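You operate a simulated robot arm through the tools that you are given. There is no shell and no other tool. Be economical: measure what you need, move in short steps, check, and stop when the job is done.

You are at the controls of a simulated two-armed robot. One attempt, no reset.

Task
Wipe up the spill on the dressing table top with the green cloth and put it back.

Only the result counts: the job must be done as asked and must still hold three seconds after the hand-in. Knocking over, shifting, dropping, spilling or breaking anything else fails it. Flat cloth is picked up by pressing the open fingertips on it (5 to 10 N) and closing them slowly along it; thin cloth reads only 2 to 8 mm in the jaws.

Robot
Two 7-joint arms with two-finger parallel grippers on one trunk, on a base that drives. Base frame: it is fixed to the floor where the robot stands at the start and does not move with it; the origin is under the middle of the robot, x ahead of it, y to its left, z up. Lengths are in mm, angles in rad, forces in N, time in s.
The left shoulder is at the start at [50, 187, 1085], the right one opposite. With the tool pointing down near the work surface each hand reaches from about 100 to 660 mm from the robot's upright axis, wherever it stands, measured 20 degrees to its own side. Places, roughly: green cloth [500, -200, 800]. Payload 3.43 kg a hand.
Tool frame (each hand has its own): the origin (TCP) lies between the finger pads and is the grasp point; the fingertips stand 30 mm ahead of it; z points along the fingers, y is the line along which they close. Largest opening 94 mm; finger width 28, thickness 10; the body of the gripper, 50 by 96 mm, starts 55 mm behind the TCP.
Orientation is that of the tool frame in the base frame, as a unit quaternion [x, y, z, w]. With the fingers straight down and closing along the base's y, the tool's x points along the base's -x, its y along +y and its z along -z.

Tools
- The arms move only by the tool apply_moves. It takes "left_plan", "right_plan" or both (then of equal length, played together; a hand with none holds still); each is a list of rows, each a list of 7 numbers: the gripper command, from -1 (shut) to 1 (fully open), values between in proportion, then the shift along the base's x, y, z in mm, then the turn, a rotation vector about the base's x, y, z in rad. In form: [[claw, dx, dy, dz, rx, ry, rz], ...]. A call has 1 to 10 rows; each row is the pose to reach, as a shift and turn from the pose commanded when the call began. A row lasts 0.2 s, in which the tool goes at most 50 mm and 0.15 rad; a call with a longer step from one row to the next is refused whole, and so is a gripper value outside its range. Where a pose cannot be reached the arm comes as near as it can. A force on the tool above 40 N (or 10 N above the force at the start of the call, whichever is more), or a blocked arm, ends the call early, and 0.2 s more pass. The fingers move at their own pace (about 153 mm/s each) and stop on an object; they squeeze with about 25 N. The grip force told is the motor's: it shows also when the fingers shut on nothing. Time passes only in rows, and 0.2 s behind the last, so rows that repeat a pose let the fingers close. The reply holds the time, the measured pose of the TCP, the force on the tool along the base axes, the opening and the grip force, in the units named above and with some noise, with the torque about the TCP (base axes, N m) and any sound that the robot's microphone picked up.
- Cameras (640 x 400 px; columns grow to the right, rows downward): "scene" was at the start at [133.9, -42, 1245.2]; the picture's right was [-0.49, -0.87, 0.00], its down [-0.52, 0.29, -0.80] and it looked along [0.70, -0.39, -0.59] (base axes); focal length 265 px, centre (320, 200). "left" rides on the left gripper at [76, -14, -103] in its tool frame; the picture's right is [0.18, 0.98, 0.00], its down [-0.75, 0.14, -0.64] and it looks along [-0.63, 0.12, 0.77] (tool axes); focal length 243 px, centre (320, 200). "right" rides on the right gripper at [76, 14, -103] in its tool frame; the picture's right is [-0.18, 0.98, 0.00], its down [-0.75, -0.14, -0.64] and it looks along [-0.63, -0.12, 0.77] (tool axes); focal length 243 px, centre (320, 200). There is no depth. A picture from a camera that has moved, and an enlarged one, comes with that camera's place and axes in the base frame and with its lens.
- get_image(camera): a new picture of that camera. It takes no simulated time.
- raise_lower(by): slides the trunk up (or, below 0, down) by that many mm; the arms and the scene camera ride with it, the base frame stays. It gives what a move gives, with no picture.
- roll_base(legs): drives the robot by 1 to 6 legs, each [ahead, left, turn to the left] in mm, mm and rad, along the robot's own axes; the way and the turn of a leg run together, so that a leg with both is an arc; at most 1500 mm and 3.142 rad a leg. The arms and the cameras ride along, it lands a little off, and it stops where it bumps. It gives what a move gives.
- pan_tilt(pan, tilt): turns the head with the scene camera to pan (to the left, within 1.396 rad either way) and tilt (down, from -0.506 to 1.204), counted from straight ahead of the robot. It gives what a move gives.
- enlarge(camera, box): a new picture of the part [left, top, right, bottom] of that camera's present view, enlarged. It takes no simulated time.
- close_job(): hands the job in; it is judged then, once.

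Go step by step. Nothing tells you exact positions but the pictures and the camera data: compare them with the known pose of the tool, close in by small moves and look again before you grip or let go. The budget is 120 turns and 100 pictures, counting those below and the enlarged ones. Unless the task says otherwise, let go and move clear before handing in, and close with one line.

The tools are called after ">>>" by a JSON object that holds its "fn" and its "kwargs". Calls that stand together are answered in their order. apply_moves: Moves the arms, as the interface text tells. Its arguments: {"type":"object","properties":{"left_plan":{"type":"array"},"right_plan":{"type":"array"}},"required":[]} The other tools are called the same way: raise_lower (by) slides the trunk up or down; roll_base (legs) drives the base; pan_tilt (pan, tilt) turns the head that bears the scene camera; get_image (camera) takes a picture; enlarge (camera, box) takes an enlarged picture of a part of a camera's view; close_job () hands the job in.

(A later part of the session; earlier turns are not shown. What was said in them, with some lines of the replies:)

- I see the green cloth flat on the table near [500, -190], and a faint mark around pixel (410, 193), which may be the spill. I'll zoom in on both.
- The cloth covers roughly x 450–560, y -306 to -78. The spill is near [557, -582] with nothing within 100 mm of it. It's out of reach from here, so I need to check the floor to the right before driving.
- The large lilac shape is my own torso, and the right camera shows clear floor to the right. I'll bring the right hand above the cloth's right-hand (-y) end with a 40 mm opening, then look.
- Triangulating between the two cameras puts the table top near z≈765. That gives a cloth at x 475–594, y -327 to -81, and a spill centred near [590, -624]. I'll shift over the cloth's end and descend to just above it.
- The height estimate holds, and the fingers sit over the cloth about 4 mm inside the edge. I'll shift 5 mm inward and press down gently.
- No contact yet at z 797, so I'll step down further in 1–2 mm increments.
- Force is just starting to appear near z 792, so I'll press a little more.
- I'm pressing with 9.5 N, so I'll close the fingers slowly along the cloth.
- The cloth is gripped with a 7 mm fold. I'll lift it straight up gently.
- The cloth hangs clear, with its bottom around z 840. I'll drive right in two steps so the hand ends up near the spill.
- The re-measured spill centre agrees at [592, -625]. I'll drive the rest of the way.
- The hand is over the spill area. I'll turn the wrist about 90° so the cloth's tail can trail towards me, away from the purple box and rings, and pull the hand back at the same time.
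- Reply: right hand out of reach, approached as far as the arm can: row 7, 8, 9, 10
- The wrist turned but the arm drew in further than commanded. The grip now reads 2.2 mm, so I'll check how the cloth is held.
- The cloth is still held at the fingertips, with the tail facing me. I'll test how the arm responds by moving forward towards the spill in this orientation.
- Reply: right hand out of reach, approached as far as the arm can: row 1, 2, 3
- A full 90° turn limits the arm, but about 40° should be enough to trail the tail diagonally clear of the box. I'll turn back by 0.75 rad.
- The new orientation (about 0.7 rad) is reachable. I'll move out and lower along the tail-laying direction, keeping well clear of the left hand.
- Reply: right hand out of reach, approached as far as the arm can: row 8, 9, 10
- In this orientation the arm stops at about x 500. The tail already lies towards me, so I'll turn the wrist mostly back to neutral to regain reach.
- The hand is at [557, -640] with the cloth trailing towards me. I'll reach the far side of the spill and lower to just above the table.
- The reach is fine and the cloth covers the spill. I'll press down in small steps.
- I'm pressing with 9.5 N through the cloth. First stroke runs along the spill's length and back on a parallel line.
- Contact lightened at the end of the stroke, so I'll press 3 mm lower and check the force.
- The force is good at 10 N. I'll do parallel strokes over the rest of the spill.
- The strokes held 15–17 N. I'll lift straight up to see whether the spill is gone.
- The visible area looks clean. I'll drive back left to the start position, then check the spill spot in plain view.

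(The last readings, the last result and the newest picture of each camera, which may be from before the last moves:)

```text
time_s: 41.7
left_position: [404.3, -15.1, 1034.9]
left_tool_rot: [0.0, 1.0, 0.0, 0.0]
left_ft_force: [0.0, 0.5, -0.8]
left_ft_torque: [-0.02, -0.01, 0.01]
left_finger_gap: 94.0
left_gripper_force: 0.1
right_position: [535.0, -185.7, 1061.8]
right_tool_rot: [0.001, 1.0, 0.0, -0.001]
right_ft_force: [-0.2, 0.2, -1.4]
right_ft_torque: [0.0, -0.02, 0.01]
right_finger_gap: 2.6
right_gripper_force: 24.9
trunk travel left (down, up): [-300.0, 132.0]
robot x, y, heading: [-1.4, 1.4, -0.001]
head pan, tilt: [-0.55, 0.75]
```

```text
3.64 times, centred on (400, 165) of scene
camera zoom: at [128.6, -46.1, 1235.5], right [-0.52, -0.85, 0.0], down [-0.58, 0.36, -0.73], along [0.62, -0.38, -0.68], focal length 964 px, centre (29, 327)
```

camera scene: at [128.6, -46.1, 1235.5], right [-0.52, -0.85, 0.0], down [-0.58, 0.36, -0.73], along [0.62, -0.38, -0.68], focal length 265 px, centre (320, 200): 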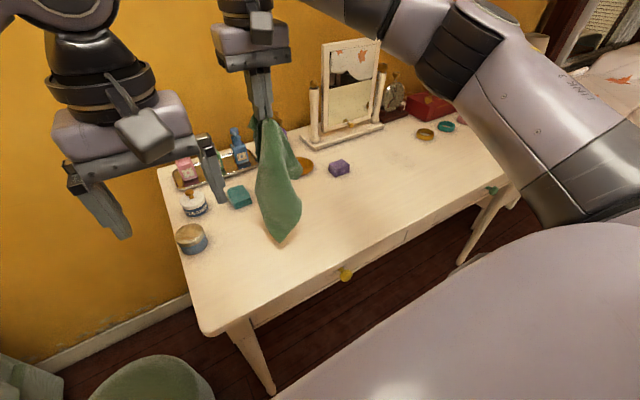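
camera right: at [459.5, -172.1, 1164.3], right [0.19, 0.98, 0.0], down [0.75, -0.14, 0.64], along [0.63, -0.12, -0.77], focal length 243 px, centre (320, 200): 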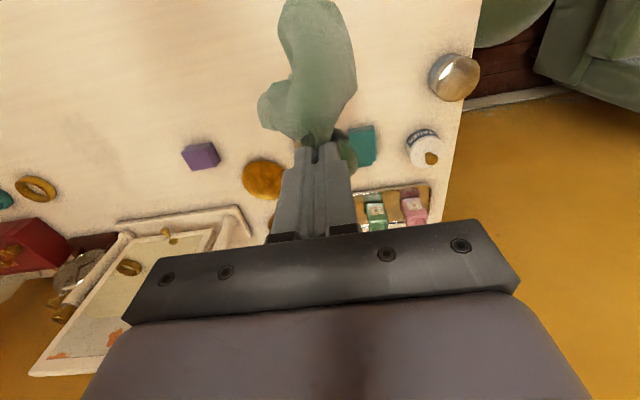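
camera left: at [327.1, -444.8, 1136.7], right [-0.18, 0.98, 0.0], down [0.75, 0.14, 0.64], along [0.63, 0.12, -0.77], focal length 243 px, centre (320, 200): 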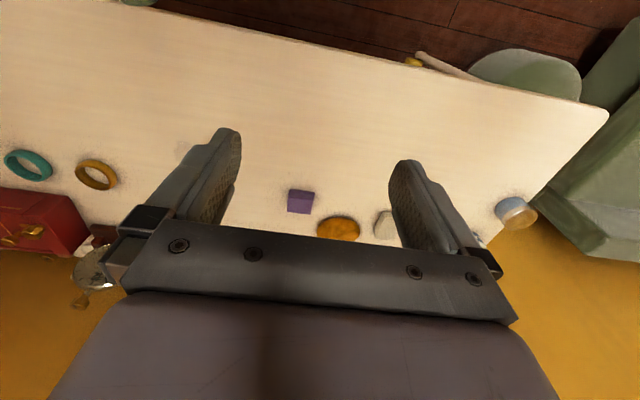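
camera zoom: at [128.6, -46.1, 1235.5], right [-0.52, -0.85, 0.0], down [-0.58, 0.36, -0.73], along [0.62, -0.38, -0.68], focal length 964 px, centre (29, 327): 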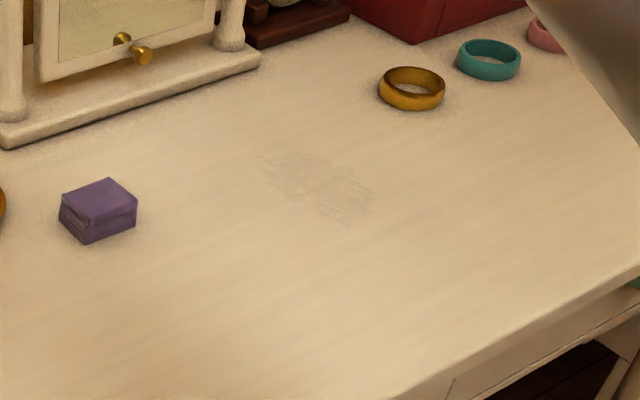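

Faint streaks remain over x 520–645, y -665 to -575, which is wider than I first wiped. I'll drive back, a little further forward for reach, and wipe the whole patch again.

>>> {"fn": "roll_base", "kwargs": {"legs": [[0, -419, 0], [35, 0, 0]]}}

>>> {"fn": "get_image", "kwargs": {"camera": "scene"}}

```text
time_s: 46.3
left_position: [437.9, -434.5, 1033.9]
left_tool_rot: [0.0, 1.0, 0.0, 0.0]
left_ft_force: [-0.5, -0.2, -0.3]
left_ft_torque: [-0.02, 0.0, 0.0]
left_finger_gap: 93.9
left_gripper_force: 0.0
right_position: [570.5, -604.5, 1060.6]
right_tool_rot: [0.001, 1.0, 0.0, 0.0]
right_ft_force: [0.4, -0.6, -0.2]
right_ft_torque: [0.02, 0.01, 0.03]
right_finger_gap: 2.3
right_gripper_force: 25.5
trunk travel left (down, up): [-300.0, 132.0]
robot x, y, heading: [35.5, -423.9, -0.001]
head pan, tilt: [-0.55, 0.75]
```

```text
66 pictures are left
camera scene: at [163.6, -464.6, 1235.3], right [-0.52, -0.85, 0.0], down [-0.58, 0.36, -0.73], along [0.62, -0.38, -0.68], focal length 265 px, centre (320, 200)
```

scene: 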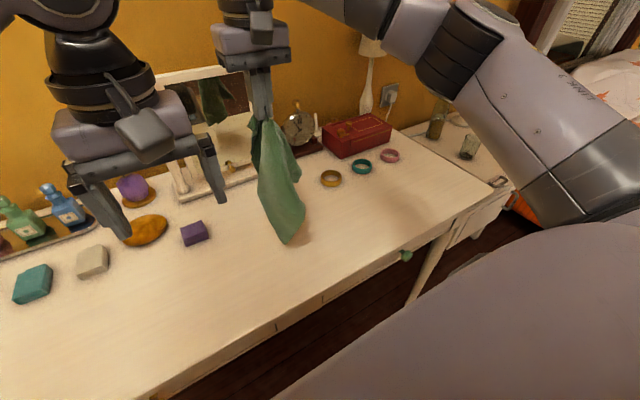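

Now I'll pull back, then lower while moving forward so the tail lays towards me again.

>>> {"fn": "apply_moves", "kwargs": {"right_plan": [[-1, -35, -5, 0, 0, 0, 0], [-1, -65, -5, -20, 0, 0, 0], [-1, -60, -5, -60, 0, 0, 0], [-1, -45, -5, -100, 0, 0, 0], [-1, -25, -5, -135, 0, 0, 0], [-1, 0, -5, -170, 0, 0, 0], [-1, 25, 0, -205, 0, 0, 0], [-1, 50, 5, -235, 0, 0, 0], [-1, 62, 10, -255, 0, 0, 0], [-1, 68, 15, -262, 0, 0, 0]]}}

>>> {"fn": "get_image", "kwargs": {"camera": "right"}}

>>> {"fn": "get_image", "kwargs": {"camera": "scene"}}

```text
time_s: 48.5
left_position: [438.2, -434.5, 1034.2]
left_tool_rot: [0.0, 1.0, 0.0, 0.0]
left_ft_force: [0.5, -0.3, -0.5]
left_ft_torque: [-0.02, 0.01, -0.01]
left_finger_gap: 94.2
left_gripper_force: 0.1
right_position: [637.9, -587.3, 797.9]
right_tool_rot: [0.001, 1.0, 0.001, 0.0]
right_ft_force: [0.1, -0.5, -0.2]
right_ft_torque: [-0.05, -0.02, 0.01]
right_finger_gap: 2.1
right_gripper_force: 24.6
trunk travel left (down, up): [-300.0, 132.0]
robot x, y, heading: [36.8, -422.3, -0.005]
head pan, tilt: [-0.55, 0.75]
```

```text
65 pictures are left
camera right: at [561.3, -574.9, 901.6], right [0.18, 0.98, 0.0], down [0.75, -0.14, 0.64], along [0.63, -0.12, -0.77], focal length 243 px, centre (320, 200)
```

right: 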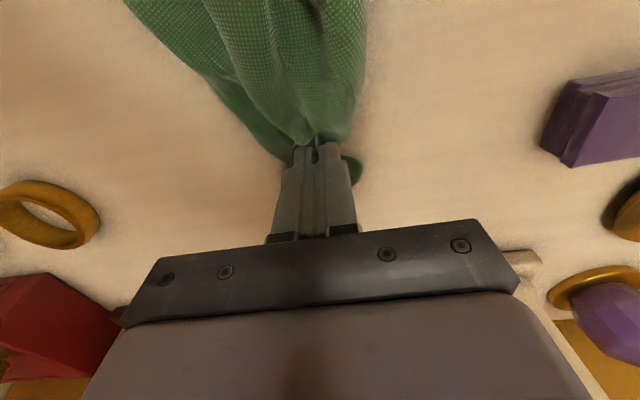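

```text
64 pictures are left
camera scene: at [162.7, -464.4, 1235.5], right [-0.52, -0.85, 0.0], down [-0.58, 0.36, -0.73], along [0.62, -0.38, -0.68], focal length 265 px, centre (320, 200)
```

scene: 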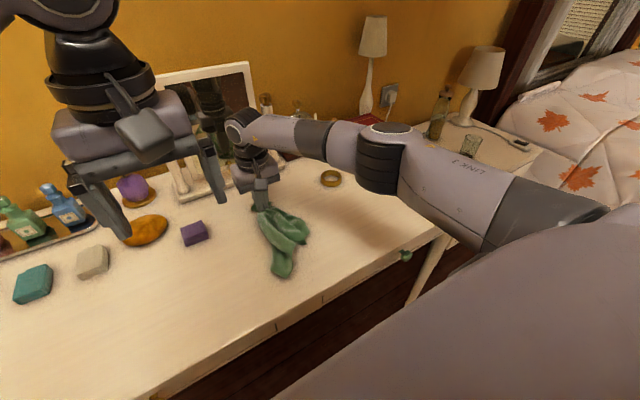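

I'm set at the far-left corner of the residue. I'll press down.

>>> {"fn": "apply_moves", "kwargs": {"right_plan": [[-1, 0, 0, -3, 0, 0, 0], [-1, 0, 0, -5, 0, 0, 0], [-1, 0, 0, -5, 0, 0, 0]]}}

```text
time_s: 49.3
left_position: [438.1, -434.2, 1035.4]
left_tool_rot: [-0.001, 1.0, -0.001, -0.001]
left_ft_force: [-0.4, -0.1, 0.5]
left_ft_torque: [0.03, -0.03, 0.0]
left_finger_gap: 93.8
left_gripper_force: 0.0
right_position: [637.4, -588.0, 794.5]
right_tool_rot: [0.001, 1.0, 0.0, 0.0]
right_ft_force: [-0.8, -0.2, 2.1]
right_ft_torque: [0.01, 0.04, 0.0]
right_finger_gap: 2.5
right_gripper_force: 24.6
trunk travel left (down, up): [-300.0, 132.0]
robot x, y, heading: [32.6, -422.4, -0.002]
head pan, tilt: [-0.55, 0.75]
```

>>> {"fn": "apply_moves", "kwargs": {"right_plan": [[-1, 0, 4, -2, 0, 0, 0], [-1, -29, 4, -2, 0, 0, 0], [-1, -58, 4, -2, 0, 0, 0], [-1, -87, 4, -2, 0, 0, 0], [-1, -115, 2, -2, 0, 0, 0], [-1, -115, -10, -2, 0, 0, 0], [-1, -87, -10, -2, 0, 0, 0], [-1, -58, -10, -2, 0, 0, 0], [-1, -29, -10, -2, 0, 0, 0], [-1, 0, -10, -2, 0, 0, 0]]}}

```text
time_s: 51.5
left_position: [437.1, -434.1, 1035.1]
left_tool_rot: [0.001, 1.0, 0.0, 0.001]
left_ft_force: [-0.7, 0.6, 0.5]
left_ft_torque: [0.03, -0.02, 0.02]
left_finger_gap: 94.0
left_gripper_force: 0.0
right_position: [638.2, -598.6, 793.3]
right_tool_rot: [-0.002, 1.0, -0.001, 0.001]
right_ft_force: [-3.7, 0.9, 12.1]
right_ft_torque: [0.04, 0.18, 0.04]
right_finger_gap: 2.4
right_gripper_force: 25.2
trunk travel left (down, up): [-300.0, 132.0]
robot x, y, heading: [35.1, -421.9, -0.001]
head pan, tilt: [-0.55, 0.75]
```

Good 12 N contact. I'll continue with strokes stepping towards -y.

>>> {"fn": "apply_moves", "kwargs": {"right_plan": [[-1, 0, -12, 0, 0, 0, 0], [-1, -29, -12, 0, 0, 0, 0], [-1, -58, -12, 0, 0, 0, 0], [-1, -87, -12, 0, 0, 0, 0], [-1, -115, -12, 0, 0, 0, 0], [-1, -115, -24, 0, 0, 0, 0], [-1, -87, -24, 0, 0, 0, 0], [-1, -58, -24, 0, 0, 0, 0], [-1, -29, -24, 0, 0, 0, 0], [-1, 0, -24, 0, 0, 0, 0]]}}

>>> {"fn": "apply_moves", "kwargs": {"right_plan": [[-1, 0, -12, 0, 0, 0, 0], [-1, -29, -12, 0, 0, 0, 0], [-1, -58, -12, 0, 0, 0, 0], [-1, -87, -12, 0, 0, 0, 0], [-1, -115, -12, 0, 0, 0, 0], [-1, -115, -24, 0, 0, 0, 0], [-1, -87, -24, 0, 0, 0, 0], [-1, -58, -24, 0, 0, 0, 0], [-1, -29, -24, 0, 0, 0, 0], [-1, -5, -24, 0, 0, 0, 0]]}}

>>> {"fn": "apply_moves", "kwargs": {"right_plan": [[-1, 0, -12, 0, 0, 0, 0], [-1, -29, -12, 0, 0, 0, 0], [-1, -58, -12, 0, 0, 0, 0], [-1, -87, -12, 0, 0, 0, 0], [-1, -110, -10, 0, 0, 0, 0], [-1, -110, 6, 0, 0, 0, 0], [-1, -80, 6, 0, 0, 0, 0], [-1, -50, 18, 0, 0, 0, 0], [-1, -25, 18, 0, 0, 0, 0], [-1, 0, 18, 0, 0, 0, 0]]}}

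>>> {"fn": "get_image", "kwargs": {"camera": "right"}}

>>> {"fn": "get_image", "kwargs": {"camera": "scene"}}

```text
time_s: 53.7
left_position: [437.1, -432.9, 1035.5]
left_tool_rot: [0.0, 1.0, -0.001, 0.002]
left_ft_force: [0.3, -0.4, -1.1]
left_ft_torque: [0.04, 0.0, 0.03]
left_finger_gap: 94.2
left_gripper_force: 0.1
right_position: [636.9, -621.7, 793.3]
right_tool_rot: [-0.002, 1.0, 0.0, 0.001]
right_ft_force: [-6.0, 1.8, 15.4]
right_ft_torque: [0.04, 0.21, -0.01]
right_finger_gap: 2.0
right_gripper_force: 25.1
trunk travel left (down, up): [-300.0, 132.0]
robot x, y, heading: [33.1, -423.6, 0.001]
head pan, tilt: [-0.55, 0.75]
```

```text
time_s: 55.9
left_position: [437.4, -433.4, 1034.1]
left_tool_rot: [0.001, 1.0, -0.001, 0.0]
left_ft_force: [0.8, 0.1, 0.0]
left_ft_torque: [0.0, 0.02, -0.03]
left_finger_gap: 93.9
left_gripper_force: 0.1
right_position: [632.1, -644.8, 793.1]
right_tool_rot: [0.001, 1.0, -0.001, 0.0]
right_ft_force: [-2.2, 0.3, 7.0]
right_ft_torque: [0.02, 0.11, 0.01]
right_finger_gap: 2.1
right_gripper_force: 24.9
trunk travel left (down, up): [-300.0, 132.0]
robot x, y, heading: [33.0, -420.6, -0.001]
head pan, tilt: [-0.55, 0.75]
```

```text
time_s: 58.1
left_position: [438.5, -434.4, 1035.0]
left_tool_rot: [0.0, 1.0, -0.001, 0.001]
left_ft_force: [-0.9, 0.1, -0.1]
left_ft_torque: [0.0, -0.03, 0.0]
left_finger_gap: 94.0
left_gripper_force: 0.1
right_position: [632.3, -627.7, 794.3]
right_tool_rot: [0.0, 1.0, 0.0, 0.001]
right_ft_force: [-2.2, 2.5, 4.7]
right_ft_torque: [0.06, 0.05, 0.03]
right_finger_gap: 2.4
right_gripper_force: 24.9
trunk travel left (down, up): [-300.0, 132.0]
robot x, y, heading: [36.1, -420.0, -0.002]
head pan, tilt: [-0.55, 0.75]
```

```text
63 pictures are left
camera right: at [556.5, -614.0, 896.7], right [0.18, 0.98, 0.0], down [0.75, -0.14, 0.64], along [0.63, -0.12, -0.77], focal length 243 px, centre (320, 200)
```

right: 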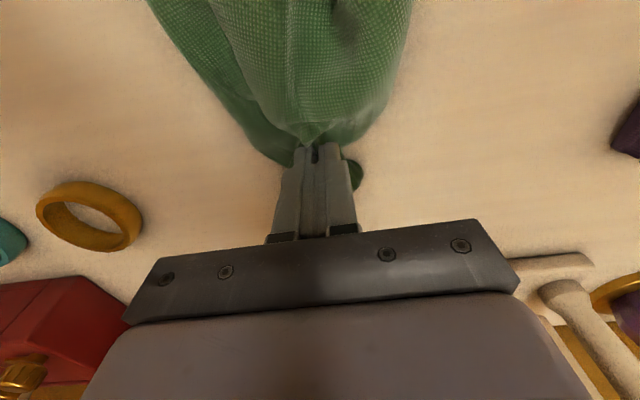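

```text
62 pictures are left
camera scene: at [162.2, -464.1, 1235.5], right [-0.52, -0.85, 0.0], down [-0.58, 0.36, -0.73], along [0.62, -0.38, -0.68], focal length 265 px, centre (320, 200)
```

scene: 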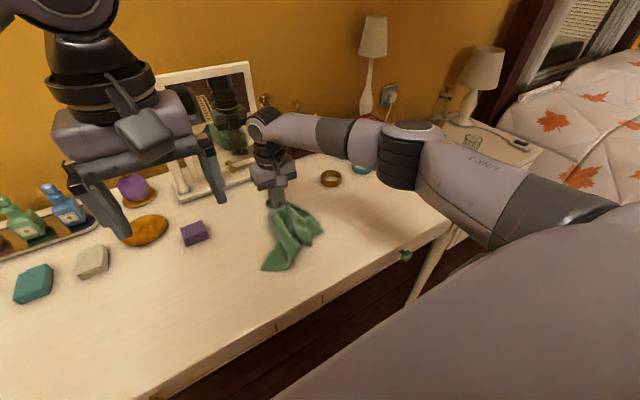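

I've covered the whole patch. I'll lift and move the cloth aside to inspect before driving.

>>> {"fn": "apply_moves", "kwargs": {"right_plan": [[-1, 0, 0, 30, 0, 0, 0], [-1, -15, 0, 70, 0, 0, 0], [-1, -30, 0, 115, 0, 0, 0], [-1, -45, 0, 160, 0, 0, 0], [-1, -60, 0, 205, 0, 0, 0], [-1, -75, -20, 245, 0, 0, 0], [-1, -100, -50, 268, 0, 0, 0], [-1, -120, -90, 268, 0, 0, 0], [-1, -130, -130, 268, 0, 0, 0]]}}

>>> {"fn": "get_image", "kwargs": {"camera": "scene"}}

>>> {"fn": "enlarge", "kwargs": {"camera": "scene", "box": [200, 150, 340, 260]}}

```text
time_s: 60.1
left_position: [438.2, -434.7, 1035.4]
left_tool_rot: [0.0, 1.0, 0.0, 0.0]
left_ft_force: [0.3, 0.1, -0.2]
left_ft_torque: [-0.01, 0.02, 0.01]
left_finger_gap: 94.2
left_gripper_force: 0.1
right_position: [502.8, -756.6, 1061.7]
right_tool_rot: [0.0, 1.0, -0.001, 0.0]
right_ft_force: [1.1, -0.9, -0.1]
right_ft_torque: [-0.04, -0.03, 0.01]
right_finger_gap: 2.4
right_gripper_force: 25.0
trunk travel left (down, up): [-300.0, 132.0]
robot x, y, heading: [33.1, -418.4, -0.001]
head pan, tilt: [-0.55, 0.75]
```

```text
61 pictures are left
camera scene: at [162.7, -464.9, 1235.5], right [-0.52, -0.85, 0.0], down [-0.58, 0.36, -0.73], along [0.62, -0.38, -0.68], focal length 265 px, centre (320, 200)
```

scene: 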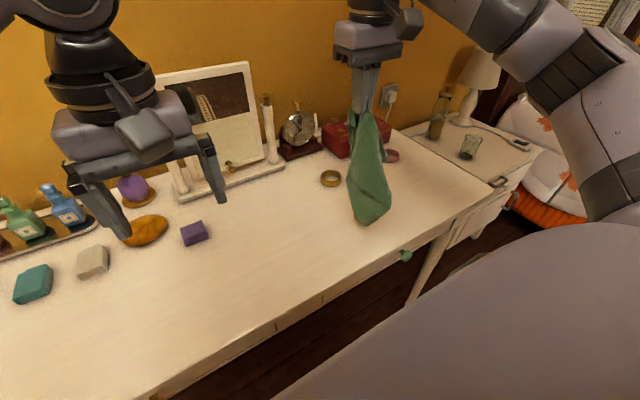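

```text
3.64 times, centred on (270, 205) of scene
camera zoom: at [162.7, -464.9, 1235.5], right [-0.52, -0.85, 0.0], down [-0.58, 0.36, -0.73], along [0.62, -0.38, -0.68], focal length 964 px, centre (502, 182)
```

zoom: 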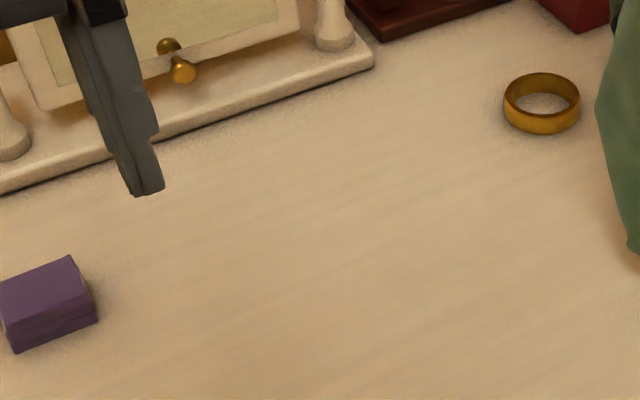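

It looks clean from here. One tighter zoom to be sure there are no faint streaks.

>>> {"fn": "enlarge", "kwargs": {"camera": "scene", "box": [245, 175, 325, 225]}}

>>> {"fn": "enlarge", "kwargs": {"camera": "left", "box": [100, 80, 260, 230]}}

```text
8.00 times, centred on (285, 200) of scene
camera zoom: at [162.7, -464.9, 1235.5], right [-0.52, -0.85, 0.0], down [-0.58, 0.36, -0.73], along [0.62, -0.38, -0.68], focal length 2122 px, centre (600, 200)
```

zoom: 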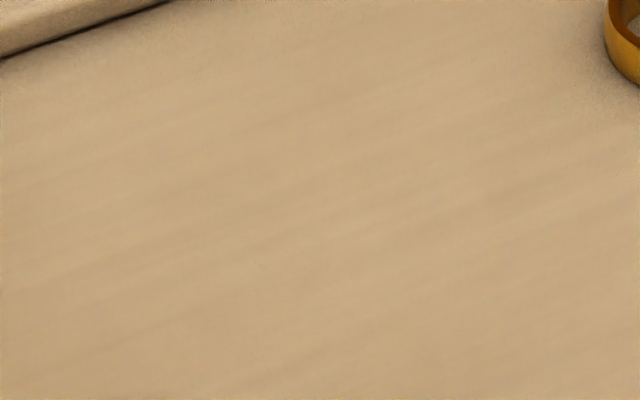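

```text
2.67 times, centred on (180, 155) of left
camera zoom: at [361.8, -448.7, 1136.7], right [-0.18, 0.98, 0.0], down [0.75, 0.14, 0.64], along [0.63, 0.12, -0.77], focal length 647 px, centre (693, 320)
```

zoom: 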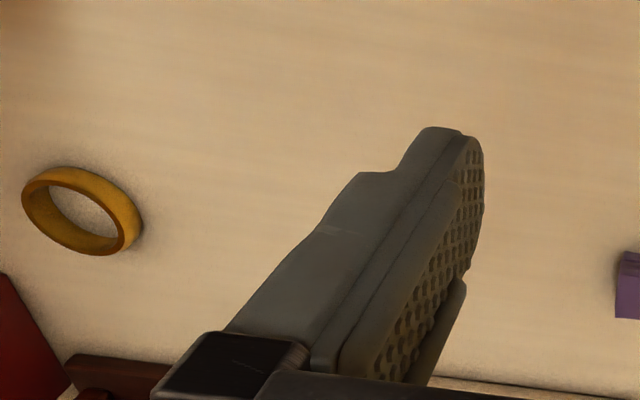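

The spill is gone. I'll drive back to the start, then lay the cloth down tail-first at its original place.

>>> {"fn": "roll_base", "kwargs": {"legs": [[-34, 0, 0], [0, 419, 0]]}}

>>> {"fn": "get_image", "kwargs": {"camera": "scene"}}

>>> {"fn": "get_image", "kwargs": {"camera": "right"}}

```text
time_s: 64.8
left_position: [404.5, -22.7, 1035.0]
left_tool_rot: [0.0, 1.0, 0.001, 0.0]
left_ft_force: [-0.2, -0.8, -0.2]
left_ft_torque: [-0.01, 0.0, 0.02]
left_finger_gap: 94.0
left_gripper_force: 0.1
right_position: [468.8, -345.4, 1061.3]
right_tool_rot: [0.001, 1.0, 0.0, 0.0]
right_ft_force: [0.2, -0.4, 0.0]
right_ft_torque: [0.02, -0.01, 0.05]
right_finger_gap: 2.4
right_gripper_force: 25.6
trunk travel left (down, up): [-300.0, 132.0]
robot x, y, heading: [-1.8, -11.5, -0.002]
head pan, tilt: [-0.55, 0.75]
```

```text
57 pictures are left
camera scene: at [128.9, -52.7, 1235.5], right [-0.52, -0.85, 0.0], down [-0.58, 0.36, -0.73], along [0.62, -0.38, -0.68], focal length 265 px, centre (320, 200)
```

scene: 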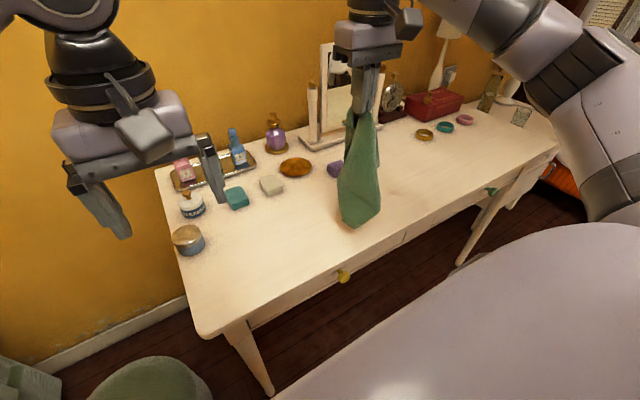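

```text
56 pictures are left
camera right: at [393.3, -331.8, 1164.0], right [0.18, 0.98, 0.0], down [0.75, -0.14, 0.64], along [0.63, -0.12, -0.77], focal length 243 px, centre (320, 200)
```

right: 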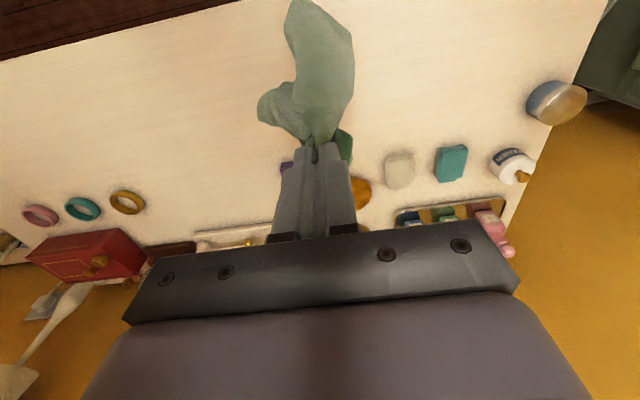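

The cloth hangs with its tail leaning towards me. I'll clear the left arm out of the way and bring the right hand above the cloth's +y end.

>>> {"fn": "apply_moves", "kwargs": {"left_plan": [[1, -20, 20, 0, 0, 0, 0], [1, -40, 40, 0, 0, 0, 0], [1, -60, 60, 0, 0, 0, 0], [1, -80, 90, 0, 0, 0, 0], [1, -100, 120, 0, 0, 0, 0], [1, -110, 150, 0, 0, 0, 0], [1, -110, 170, 0, 0, 0, 0], [1, -110, 170, 0, 0, 0, 0]], "right_plan": [[-1, 15, 20, 0, 0, 0, 0], [-1, 30, 60, 0, 0, 0, 0], [-1, 45, 100, 0, 0, 0, 0], [-1, 60, 140, 0, 0, 0, 0], [-1, 75, 180, 0, 0, 0, 0], [-1, 90, 220, 0, 0, 0, 0], [-1, 91, 255, 0, 0, 0, 0], [-1, 91, 255, 0, 0, 0, 0]]}}

>>> {"fn": "get_image", "kwargs": {"camera": "scene"}}

>>> {"fn": "get_image", "kwargs": {"camera": "left"}}

>>> {"fn": "get_image", "kwargs": {"camera": "right"}}

```text
time_s: 66.5
left_position: [292.8, 148.4, 1033.8]
left_tool_rot: [0.0, 1.0, 0.0, 0.0]
left_ft_force: [0.9, -0.3, -0.3]
left_ft_torque: [-0.01, 0.0, 0.01]
left_finger_gap: 93.9
left_gripper_force: 0.0
right_position: [559.9, -91.0, 1060.7]
right_tool_rot: [0.001, 1.0, 0.0, -0.001]
right_ft_force: [1.2, 0.5, 0.2]
right_ft_torque: [0.02, 0.0, -0.02]
right_finger_gap: 2.4
right_gripper_force: 24.4
trunk travel left (down, up): [-300.0, 132.0]
robot x, y, heading: [2.0, -8.8, 0.002]
head pan, tilt: [-0.55, 0.75]
```

```text
55 pictures are left
camera scene: at [129.0, -53.1, 1235.4], right [-0.52, -0.85, 0.0], down [-0.58, 0.36, -0.73], along [0.62, -0.38, -0.68], focal length 265 px, centre (320, 200)
```

scene: 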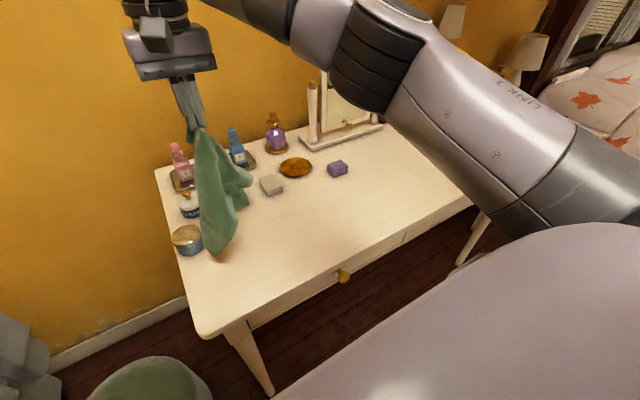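

```text
54 pictures are left
camera left: at [216.5, 133.3, 1136.5], right [-0.18, 0.98, 0.0], down [0.75, 0.14, 0.64], along [0.63, 0.12, -0.77], focal length 243 px, centre (320, 200)
```

left: 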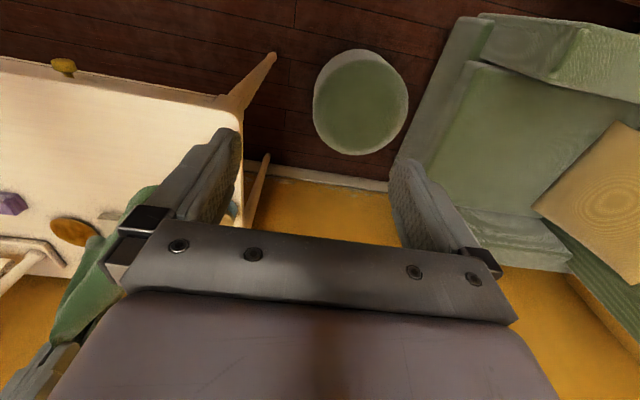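

```text
53 pictures are left
camera right: at [484.6, -77.1, 1164.1], right [0.19, 0.98, 0.0], down [0.75, -0.14, 0.64], along [0.63, -0.12, -0.77], focal length 243 px, centre (320, 200)
```

right: 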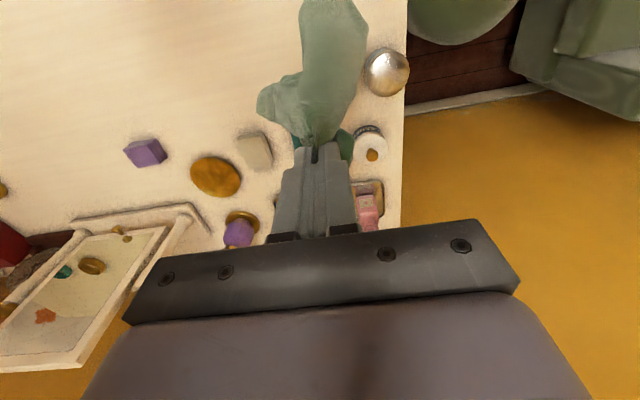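

The tail bottom is near z 808, clear of the jar at [576, -6]. I'll lower while moving in -y so the tail touches first and the cloth lays out towards -y.

>>> {"fn": "apply_moves", "kwargs": {"right_plan": [[-1, -5, -35, -15, 0, 0, 0], [-1, -5, -45, -50, 0, 0, 0], [-1, -5, -65, -85, 0, 0, 0], [-1, -5, -90, -120, 0, 0, 0], [-1, -10, -120, -150, 0, 0, 0], [-1, -15, -150, -180, 0, 0, 0], [-1, -20, -180, -205, 0, 0, 0], [-1, -25, -205, -225, 0, 0, 0], [-1, -25, -225, -240, 0, 0, 0]]}}

>>> {"fn": "get_image", "kwargs": {"camera": "scene"}}

>>> {"fn": "get_image", "kwargs": {"camera": "right"}}

```text
time_s: 68.5
left_position: [292.7, 147.3, 1034.5]
left_tool_rot: [-0.001, 1.0, 0.001, 0.0]
left_ft_force: [0.0, 0.1, 0.8]
left_ft_torque: [-0.01, 0.0, 0.0]
left_finger_gap: 94.1
left_gripper_force: 0.0
right_position: [534.9, -317.5, 821.7]
right_tool_rot: [0.0, 1.0, 0.0, -0.001]
right_ft_force: [0.0, -0.3, 0.3]
right_ft_torque: [-0.03, 0.0, 0.04]
right_finger_gap: 2.1
right_gripper_force: 25.7
trunk travel left (down, up): [-300.0, 132.0]
robot x, y, heading: [1.9, -10.8, -0.003]
head pan, tilt: [-0.55, 0.75]
```

```text
52 pictures are left
camera scene: at [129.0, -53.0, 1235.5], right [-0.52, -0.85, 0.0], down [-0.58, 0.36, -0.73], along [0.62, -0.38, -0.68], focal length 265 px, centre (320, 200)
```

scene: 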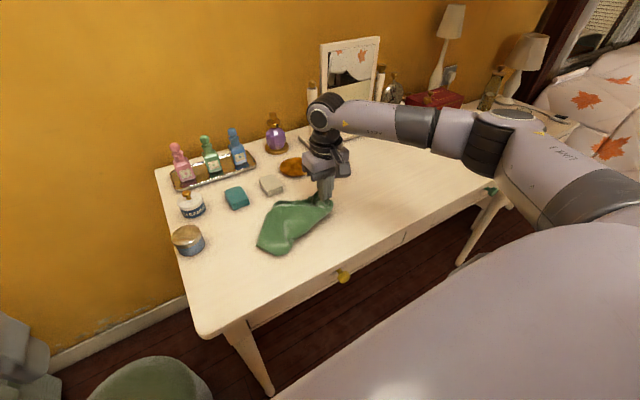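

```text
51 pictures are left
camera right: at [459.2, -303.4, 924.5], right [0.18, 0.98, 0.0], down [0.75, -0.14, 0.64], along [0.63, -0.12, -0.77], focal length 243 px, centre (320, 200)
```

right: 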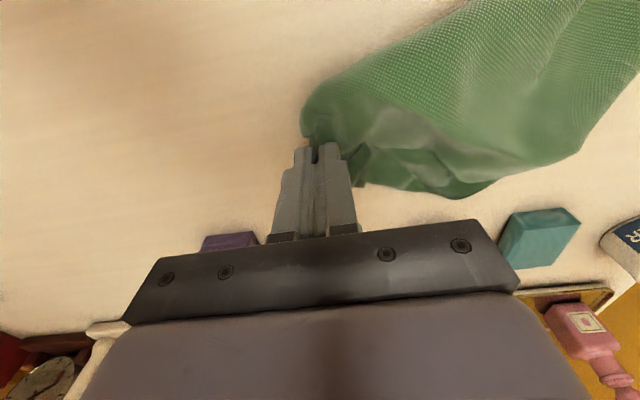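

It's laying out nicely. I'll zoom in to see its shape before the final placement.

>>> {"fn": "enlarge", "kwargs": {"camera": "scene", "box": [230, 140, 370, 270]}}

```text
3.08 times, centred on (300, 205) of scene
camera zoom: at [129.0, -53.0, 1235.5], right [-0.52, -0.85, 0.0], down [-0.58, 0.36, -0.73], along [0.62, -0.38, -0.68], focal length 816 px, centre (382, 185)
```

zoom: 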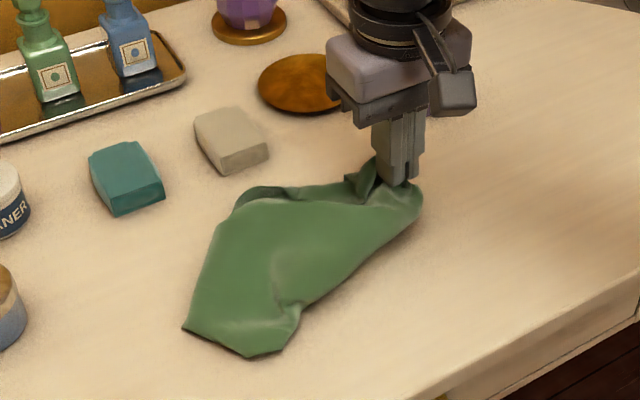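

The cloth lies about 16° skewed, with its centre a little too far -y. I'll lift it along the reverse path and re-lay it from a better starting point.

>>> {"fn": "apply_moves", "kwargs": {"right_plan": [[-1, 0, 20, 20, 0, 0, 0], [-1, 5, 50, 50, 0, 0, 0], [-1, 10, 80, 85, 0, 0, 0], [-1, 10, 110, 120, 0, 0, 0], [-1, 15, 140, 155, 0, 0, 0], [-1, 25, 165, 190, 0, 0, 0], [-1, 45, 180, 220, 0, 0, 0], [-1, 65, 190, 235, 0, 0, 0], [-1, 75, 195, 238, 0, 0, 0], [-1, 75, 195, 238, 0, 0, 0]]}}

>>> {"fn": "get_image", "kwargs": {"camera": "scene"}}

>>> {"fn": "get_image", "kwargs": {"camera": "right"}}

```text
time_s: 70.8
left_position: [293.6, 147.6, 1034.6]
left_tool_rot: [0.0, 1.0, 0.0, 0.0]
left_ft_force: [0.1, -0.2, 0.8]
left_ft_torque: [0.01, -0.01, 0.01]
left_finger_gap: 93.8
left_gripper_force: 0.1
right_position: [598.6, -126.7, 1053.7]
right_tool_rot: [0.0, 1.0, -0.001, 0.0]
right_ft_force: [0.6, 0.5, 0.5]
right_ft_torque: [0.0, 0.01, 0.01]
right_finger_gap: 2.6
right_gripper_force: 25.2
right hand out of reach, approached as far as the arm can: row 9, 10
trunk travel left (down, up): [-300.0, 132.0]
robot x, y, heading: [2.8, -8.5, -0.003]
head pan, tilt: [-0.55, 0.75]
```

```text
49 pictures are left
camera scene: at [128.9, -52.8, 1235.5], right [-0.52, -0.85, 0.0], down [-0.58, 0.36, -0.73], along [0.62, -0.38, -0.68], focal length 265 px, centre (320, 200)
```

scene: 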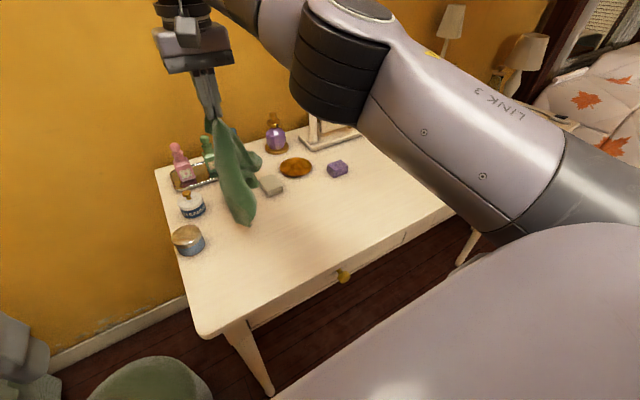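

```text
48 pictures are left
camera right: at [523.0, -112.1, 1156.5], right [0.18, 0.98, 0.0], down [0.75, -0.14, 0.64], along [0.63, -0.12, -0.77], focal length 243 px, centre (320, 200)
```

right: 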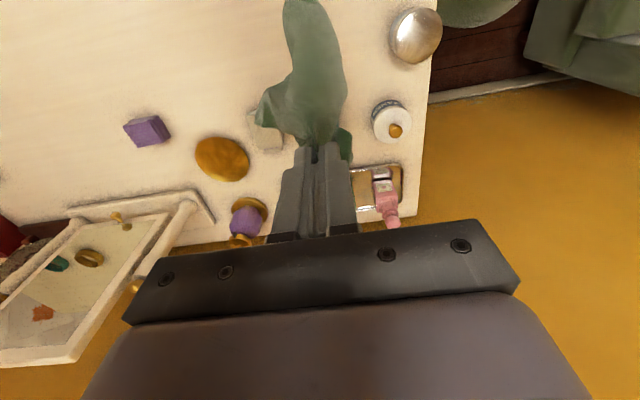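

The tail end hangs at about [525, -112]. I'll shift +y 30, lower so the tail pins itself down, then sweep towards -y more gently.

>>> {"fn": "apply_moves", "kwargs": {"right_plan": [[-1, -5, 25, -20, 0, 0, 0], [-1, -5, 30, -50, 0, 0, 0], [-1, -5, 25, -75, 0, 0, 0], [-1, -10, 5, -105, 0, 0, 0], [-1, -20, -25, -135, 0, 0, 0], [-1, -30, -60, -165, 0, 0, 0], [-1, -42, -95, -190, 0, 0, 0], [-1, -52, -130, -210, 0, 0, 0], [-1, -60, -155, -225, 0, 0, 0], [-1, -62, -165, -233, 0, 0, 0]]}}

>>> {"fn": "enlarge", "kwargs": {"camera": "scene", "box": [210, 140, 350, 270]}}

>>> {"fn": "get_image", "kwargs": {"camera": "right"}}

```text
time_s: 73.0
left_position: [293.3, 148.6, 1034.9]
left_tool_rot: [0.0, 1.0, 0.0, 0.0]
left_ft_force: [0.6, -0.2, -1.7]
left_ft_torque: [0.0, -0.02, -0.02]
left_finger_gap: 94.2
left_gripper_force: 0.0
right_position: [536.3, -291.5, 822.5]
right_tool_rot: [0.0, 1.0, -0.001, 0.0]
right_ft_force: [0.1, 1.2, -0.1]
right_ft_torque: [-0.01, -0.04, 0.01]
right_finger_gap: 2.3
right_gripper_force: 25.1
trunk travel left (down, up): [-300.0, 132.0]
robot x, y, heading: [-0.1, -9.1, 0.0]
head pan, tilt: [-0.55, 0.75]
```

```text
3.08 times, centred on (280, 205) of scene
camera zoom: at [129.0, -52.9, 1235.5], right [-0.52, -0.85, 0.0], down [-0.58, 0.36, -0.73], along [0.62, -0.38, -0.68], focal length 816 px, centre (443, 185)
```

zoom: 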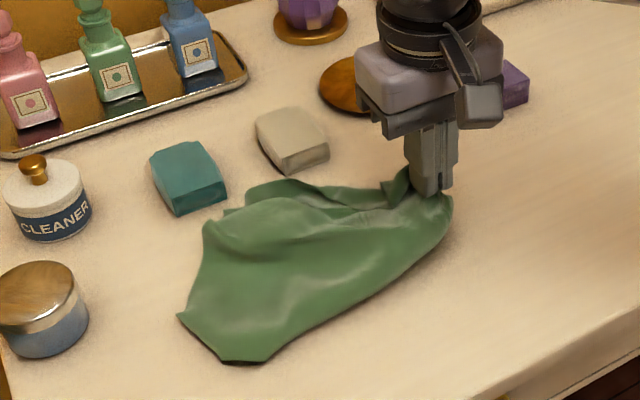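

```text
46 pictures are left
camera right: at [459.7, -278.0, 925.0], right [0.18, 0.98, 0.0], down [0.75, -0.14, 0.64], along [0.63, -0.12, -0.77], focal length 243 px, centre (320, 200)
```

right: 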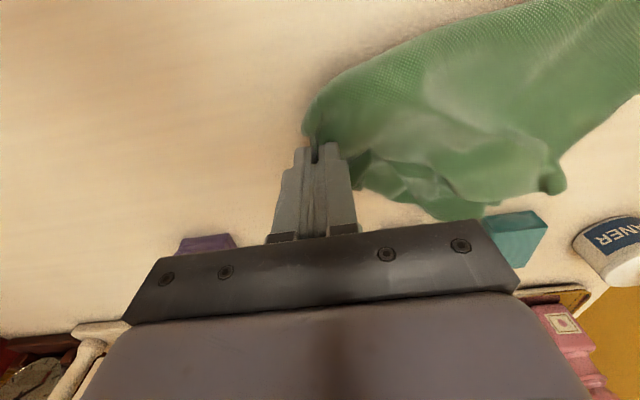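

It's well spread and in place, just short of the teal and cream boxes. I'll draw it slightly away from them towards -y while lowering to the table.

>>> {"fn": "apply_moves", "kwargs": {"right_plan": [[-1, -2, -6, -6, 0, 0, 0], [-1, -5, -12, -12, 0, 0, 0], [-1, -8, -18, -18, 0, 0, 0], [-1, -10, -22, -23, 0, 0, 0], [-1, -10, -22, -24, 0, 0, 0]]}}

>>> {"fn": "enlarge", "kwargs": {"camera": "scene", "box": [210, 140, 350, 270]}}

```text
time_s: 74.2
left_position: [292.7, 147.6, 1034.0]
left_tool_rot: [0.0, 1.0, 0.0, 0.0]
left_ft_force: [0.4, 0.0, 0.1]
left_ft_torque: [0.01, 0.0, 0.01]
left_finger_gap: 94.1
left_gripper_force: 0.1
right_position: [525.5, -313.6, 798.2]
right_tool_rot: [0.001, 1.0, 0.001, 0.0]
right_ft_force: [0.4, 0.5, 0.8]
right_ft_torque: [0.02, -0.03, -0.03]
right_finger_gap: 2.4
right_gripper_force: 25.2
trunk travel left (down, up): [-300.0, 132.0]
robot x, y, heading: [-1.0, -9.7, -0.001]
head pan, tilt: [-0.55, 0.75]
```

```text
3.08 times, centred on (280, 205) of scene
camera zoom: at [128.9, -52.8, 1235.5], right [-0.52, -0.85, 0.0], down [-0.58, 0.36, -0.73], along [0.62, -0.38, -0.68], focal length 816 px, centre (443, 185)
```

zoom: 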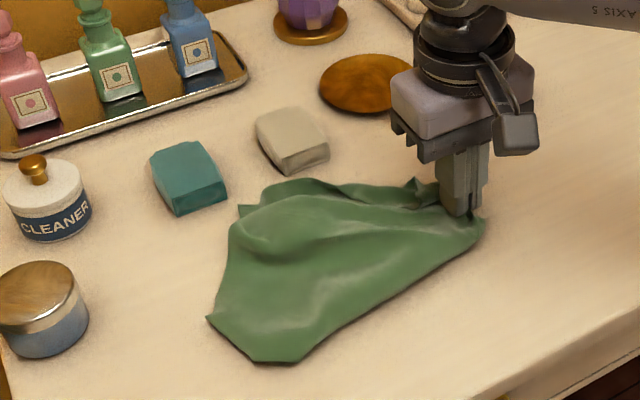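

The cloth is back on its original spot. I'll open slightly and rise clear.

>>> {"fn": "apply_moves", "kwargs": {"right_plan": [[-0.8, 0, 0, 0, 0, 0, 0], [-0.6, 0, 0, 0, 0, 0, 0], [-0.5, 0, 0, 3, 0, 0, 0], [-0.5, 0, 0, 15, 0, 0, 0], [-0.5, 0, 0, 40, 0, 0, 0], [-0.5, 0, 0, 80, 0, 0, 0], [-0.5, 0, -30, 120, 0, 0, 0], [-0.5, -20, -70, 150, 0, 0, 0]]}}

>>> {"fn": "get_image", "kwargs": {"camera": "scene"}}

>>> {"fn": "enlarge", "kwargs": {"camera": "scene", "box": [210, 140, 350, 270]}}

>>> {"fn": "get_image", "kwargs": {"camera": "right"}}

```text
refused: row 8 steps farther than a row can; nothing moved
```

```text
44 pictures are left
camera scene: at [128.9, -52.8, 1235.5], right [-0.52, -0.85, 0.0], down [-0.58, 0.36, -0.73], along [0.62, -0.38, -0.68], focal length 265 px, centre (320, 200)
```

scene: 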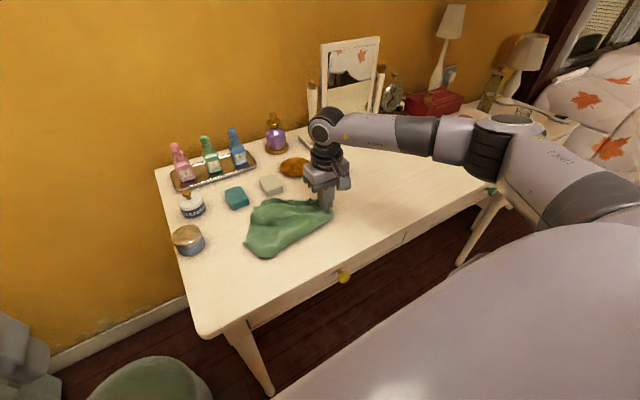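

```text
3.08 times, centred on (280, 205) of scene
camera zoom: at [128.9, -52.8, 1235.5], right [-0.52, -0.85, 0.0], down [-0.58, 0.36, -0.73], along [0.62, -0.38, -0.68], focal length 816 px, centre (443, 185)
```

zoom: 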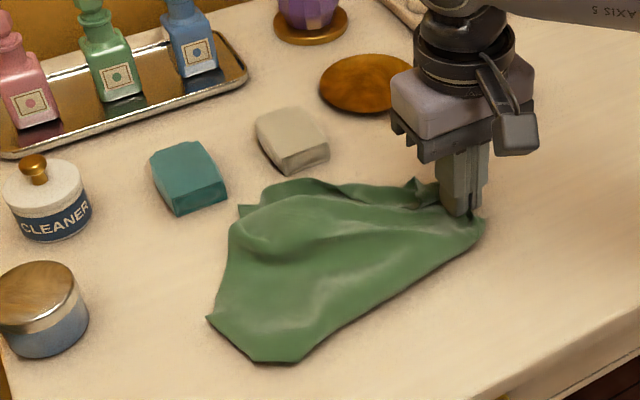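

```text
42 pictures are left
camera right: at [450.3, -299.9, 900.4], right [0.18, 0.98, 0.0], down [0.75, -0.14, 0.64], along [0.63, -0.12, -0.77], focal length 243 px, centre (320, 200)
```

right: 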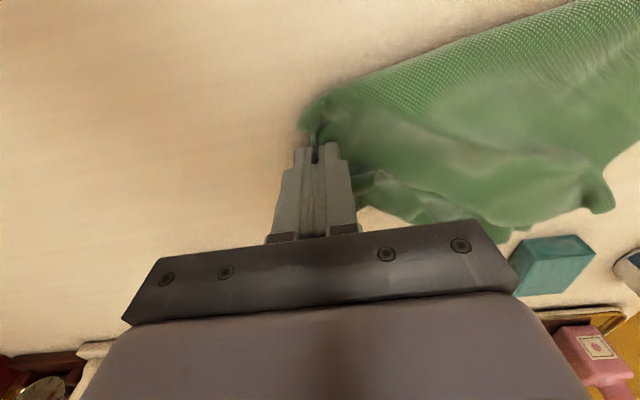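

The last row was too long and the call was refused, so nothing moved. I'll repeat it with shorter steps.

>>> {"fn": "apply_moves", "kwargs": {"right_plan": [[-0.8, 0, 0, 0, 0, 0, 0], [-0.6, 0, 0, 0, 0, 0, 0], [-0.5, 0, 0, 3, 0, 0, 0], [-0.5, 0, 0, 15, 0, 0, 0], [-0.5, 0, 0, 40, 0, 0, 0], [-0.5, 0, 0, 80, 0, 0, 0], [-0.5, 0, -20, 120, 0, 0, 0], [-0.5, -10, -50, 150, 0, 0, 0], [-0.5, -15, -90, 160, 0, 0, 0]]}}

>>> {"fn": "enlarge", "kwargs": {"camera": "scene", "box": [200, 130, 360, 270]}}

>>> {"fn": "get_image", "kwargs": {"camera": "right"}}

```text
time_s: 76.2
left_position: [293.2, 147.6, 1034.2]
left_tool_rot: [0.0, 1.0, 0.0, 0.0]
left_ft_force: [-0.1, 0.2, 0.6]
left_ft_torque: [0.0, 0.02, 0.04]
left_finger_gap: 93.9
left_gripper_force: 0.1
right_position: [510.3, -401.5, 957.2]
right_tool_rot: [0.0, 1.0, 0.0, 0.0]
right_ft_force: [-0.1, -0.5, 1.3]
right_ft_torque: [0.01, 0.03, -0.04]
right_finger_gap: 23.5
right_gripper_force: 0.1
trunk travel left (down, up): [-300.0, 132.0]
robot x, y, heading: [0.6, -8.6, -0.004]
head pan, tilt: [-0.55, 0.75]
```

```text
2.86 times, centred on (280, 200) of scene
camera zoom: at [128.8, -53.1, 1235.5], right [-0.52, -0.85, 0.0], down [-0.58, 0.36, -0.73], along [0.62, -0.38, -0.68], focal length 758 px, centre (434, 200)
```

zoom: 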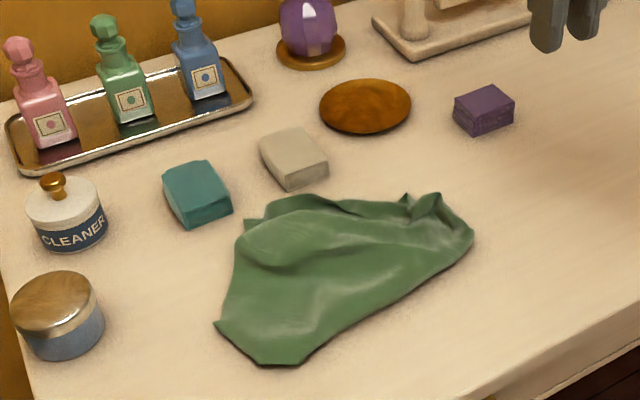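

```text
40 pictures are left
camera right: at [434.7, -389.1, 1058.9], right [0.18, 0.98, 0.0], down [0.75, -0.14, 0.64], along [0.63, -0.12, -0.77], focal length 243 px, centre (320, 200)
```

right: 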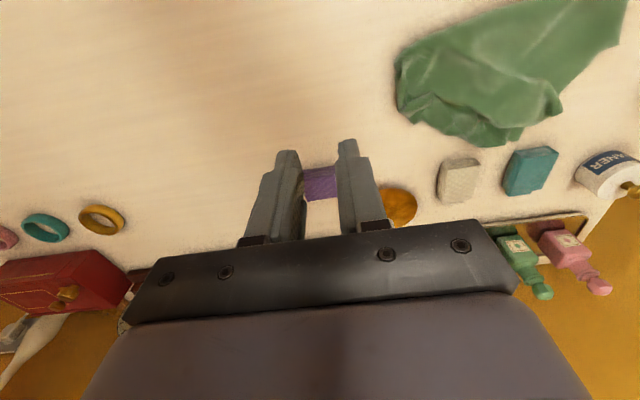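

The cloth is back with its centre around [520, -202], against an original centre near [535, -205], and nothing else has moved. One last check of the spill area from this viewpoint.

>>> {"fn": "enlarge", "kwargs": {"camera": "scene", "box": [330, 110, 470, 220]}}

>>> {"fn": "enlarge", "kwargs": {"camera": "right", "box": [0, 60, 280, 260]}}

```text
3.64 times, centred on (400, 165) of scene
camera zoom: at [128.8, -53.1, 1235.5], right [-0.52, -0.85, 0.0], down [-0.58, 0.36, -0.73], along [0.62, -0.38, -0.68], focal length 964 px, centre (29, 327)
```

zoom: 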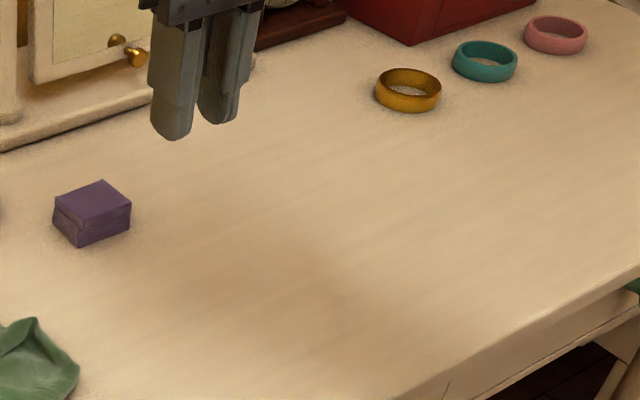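

```text
2.00 times, centred on (140, 160) of right
camera zoom: at [434.7, -389.1, 1058.9], right [0.18, 0.98, 0.0], down [0.75, -0.14, 0.64], along [0.63, -0.12, -0.77], focal length 485 px, centre (680, 280)
```

zoom: 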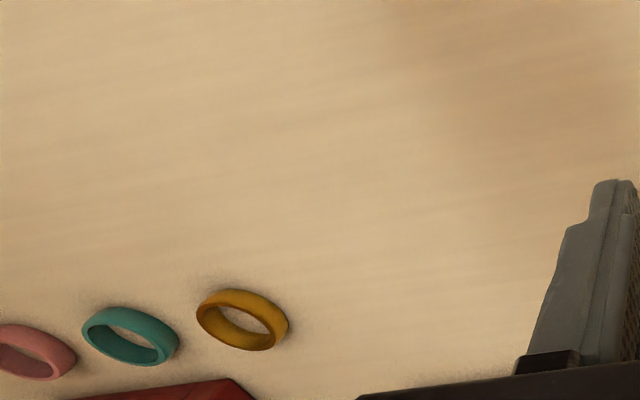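

The table is clean, the cloth is back in its place, and the hand is clear. I'm handing in.

>>> {"fn": "close_job", "kwargs": {}}

```text
The job is handed in.
```

I wiped up the spill and put the green cloth back within about 15 mm of where it was, though it now lies slightly skewed with a few folds; nothing else on the table was moved.
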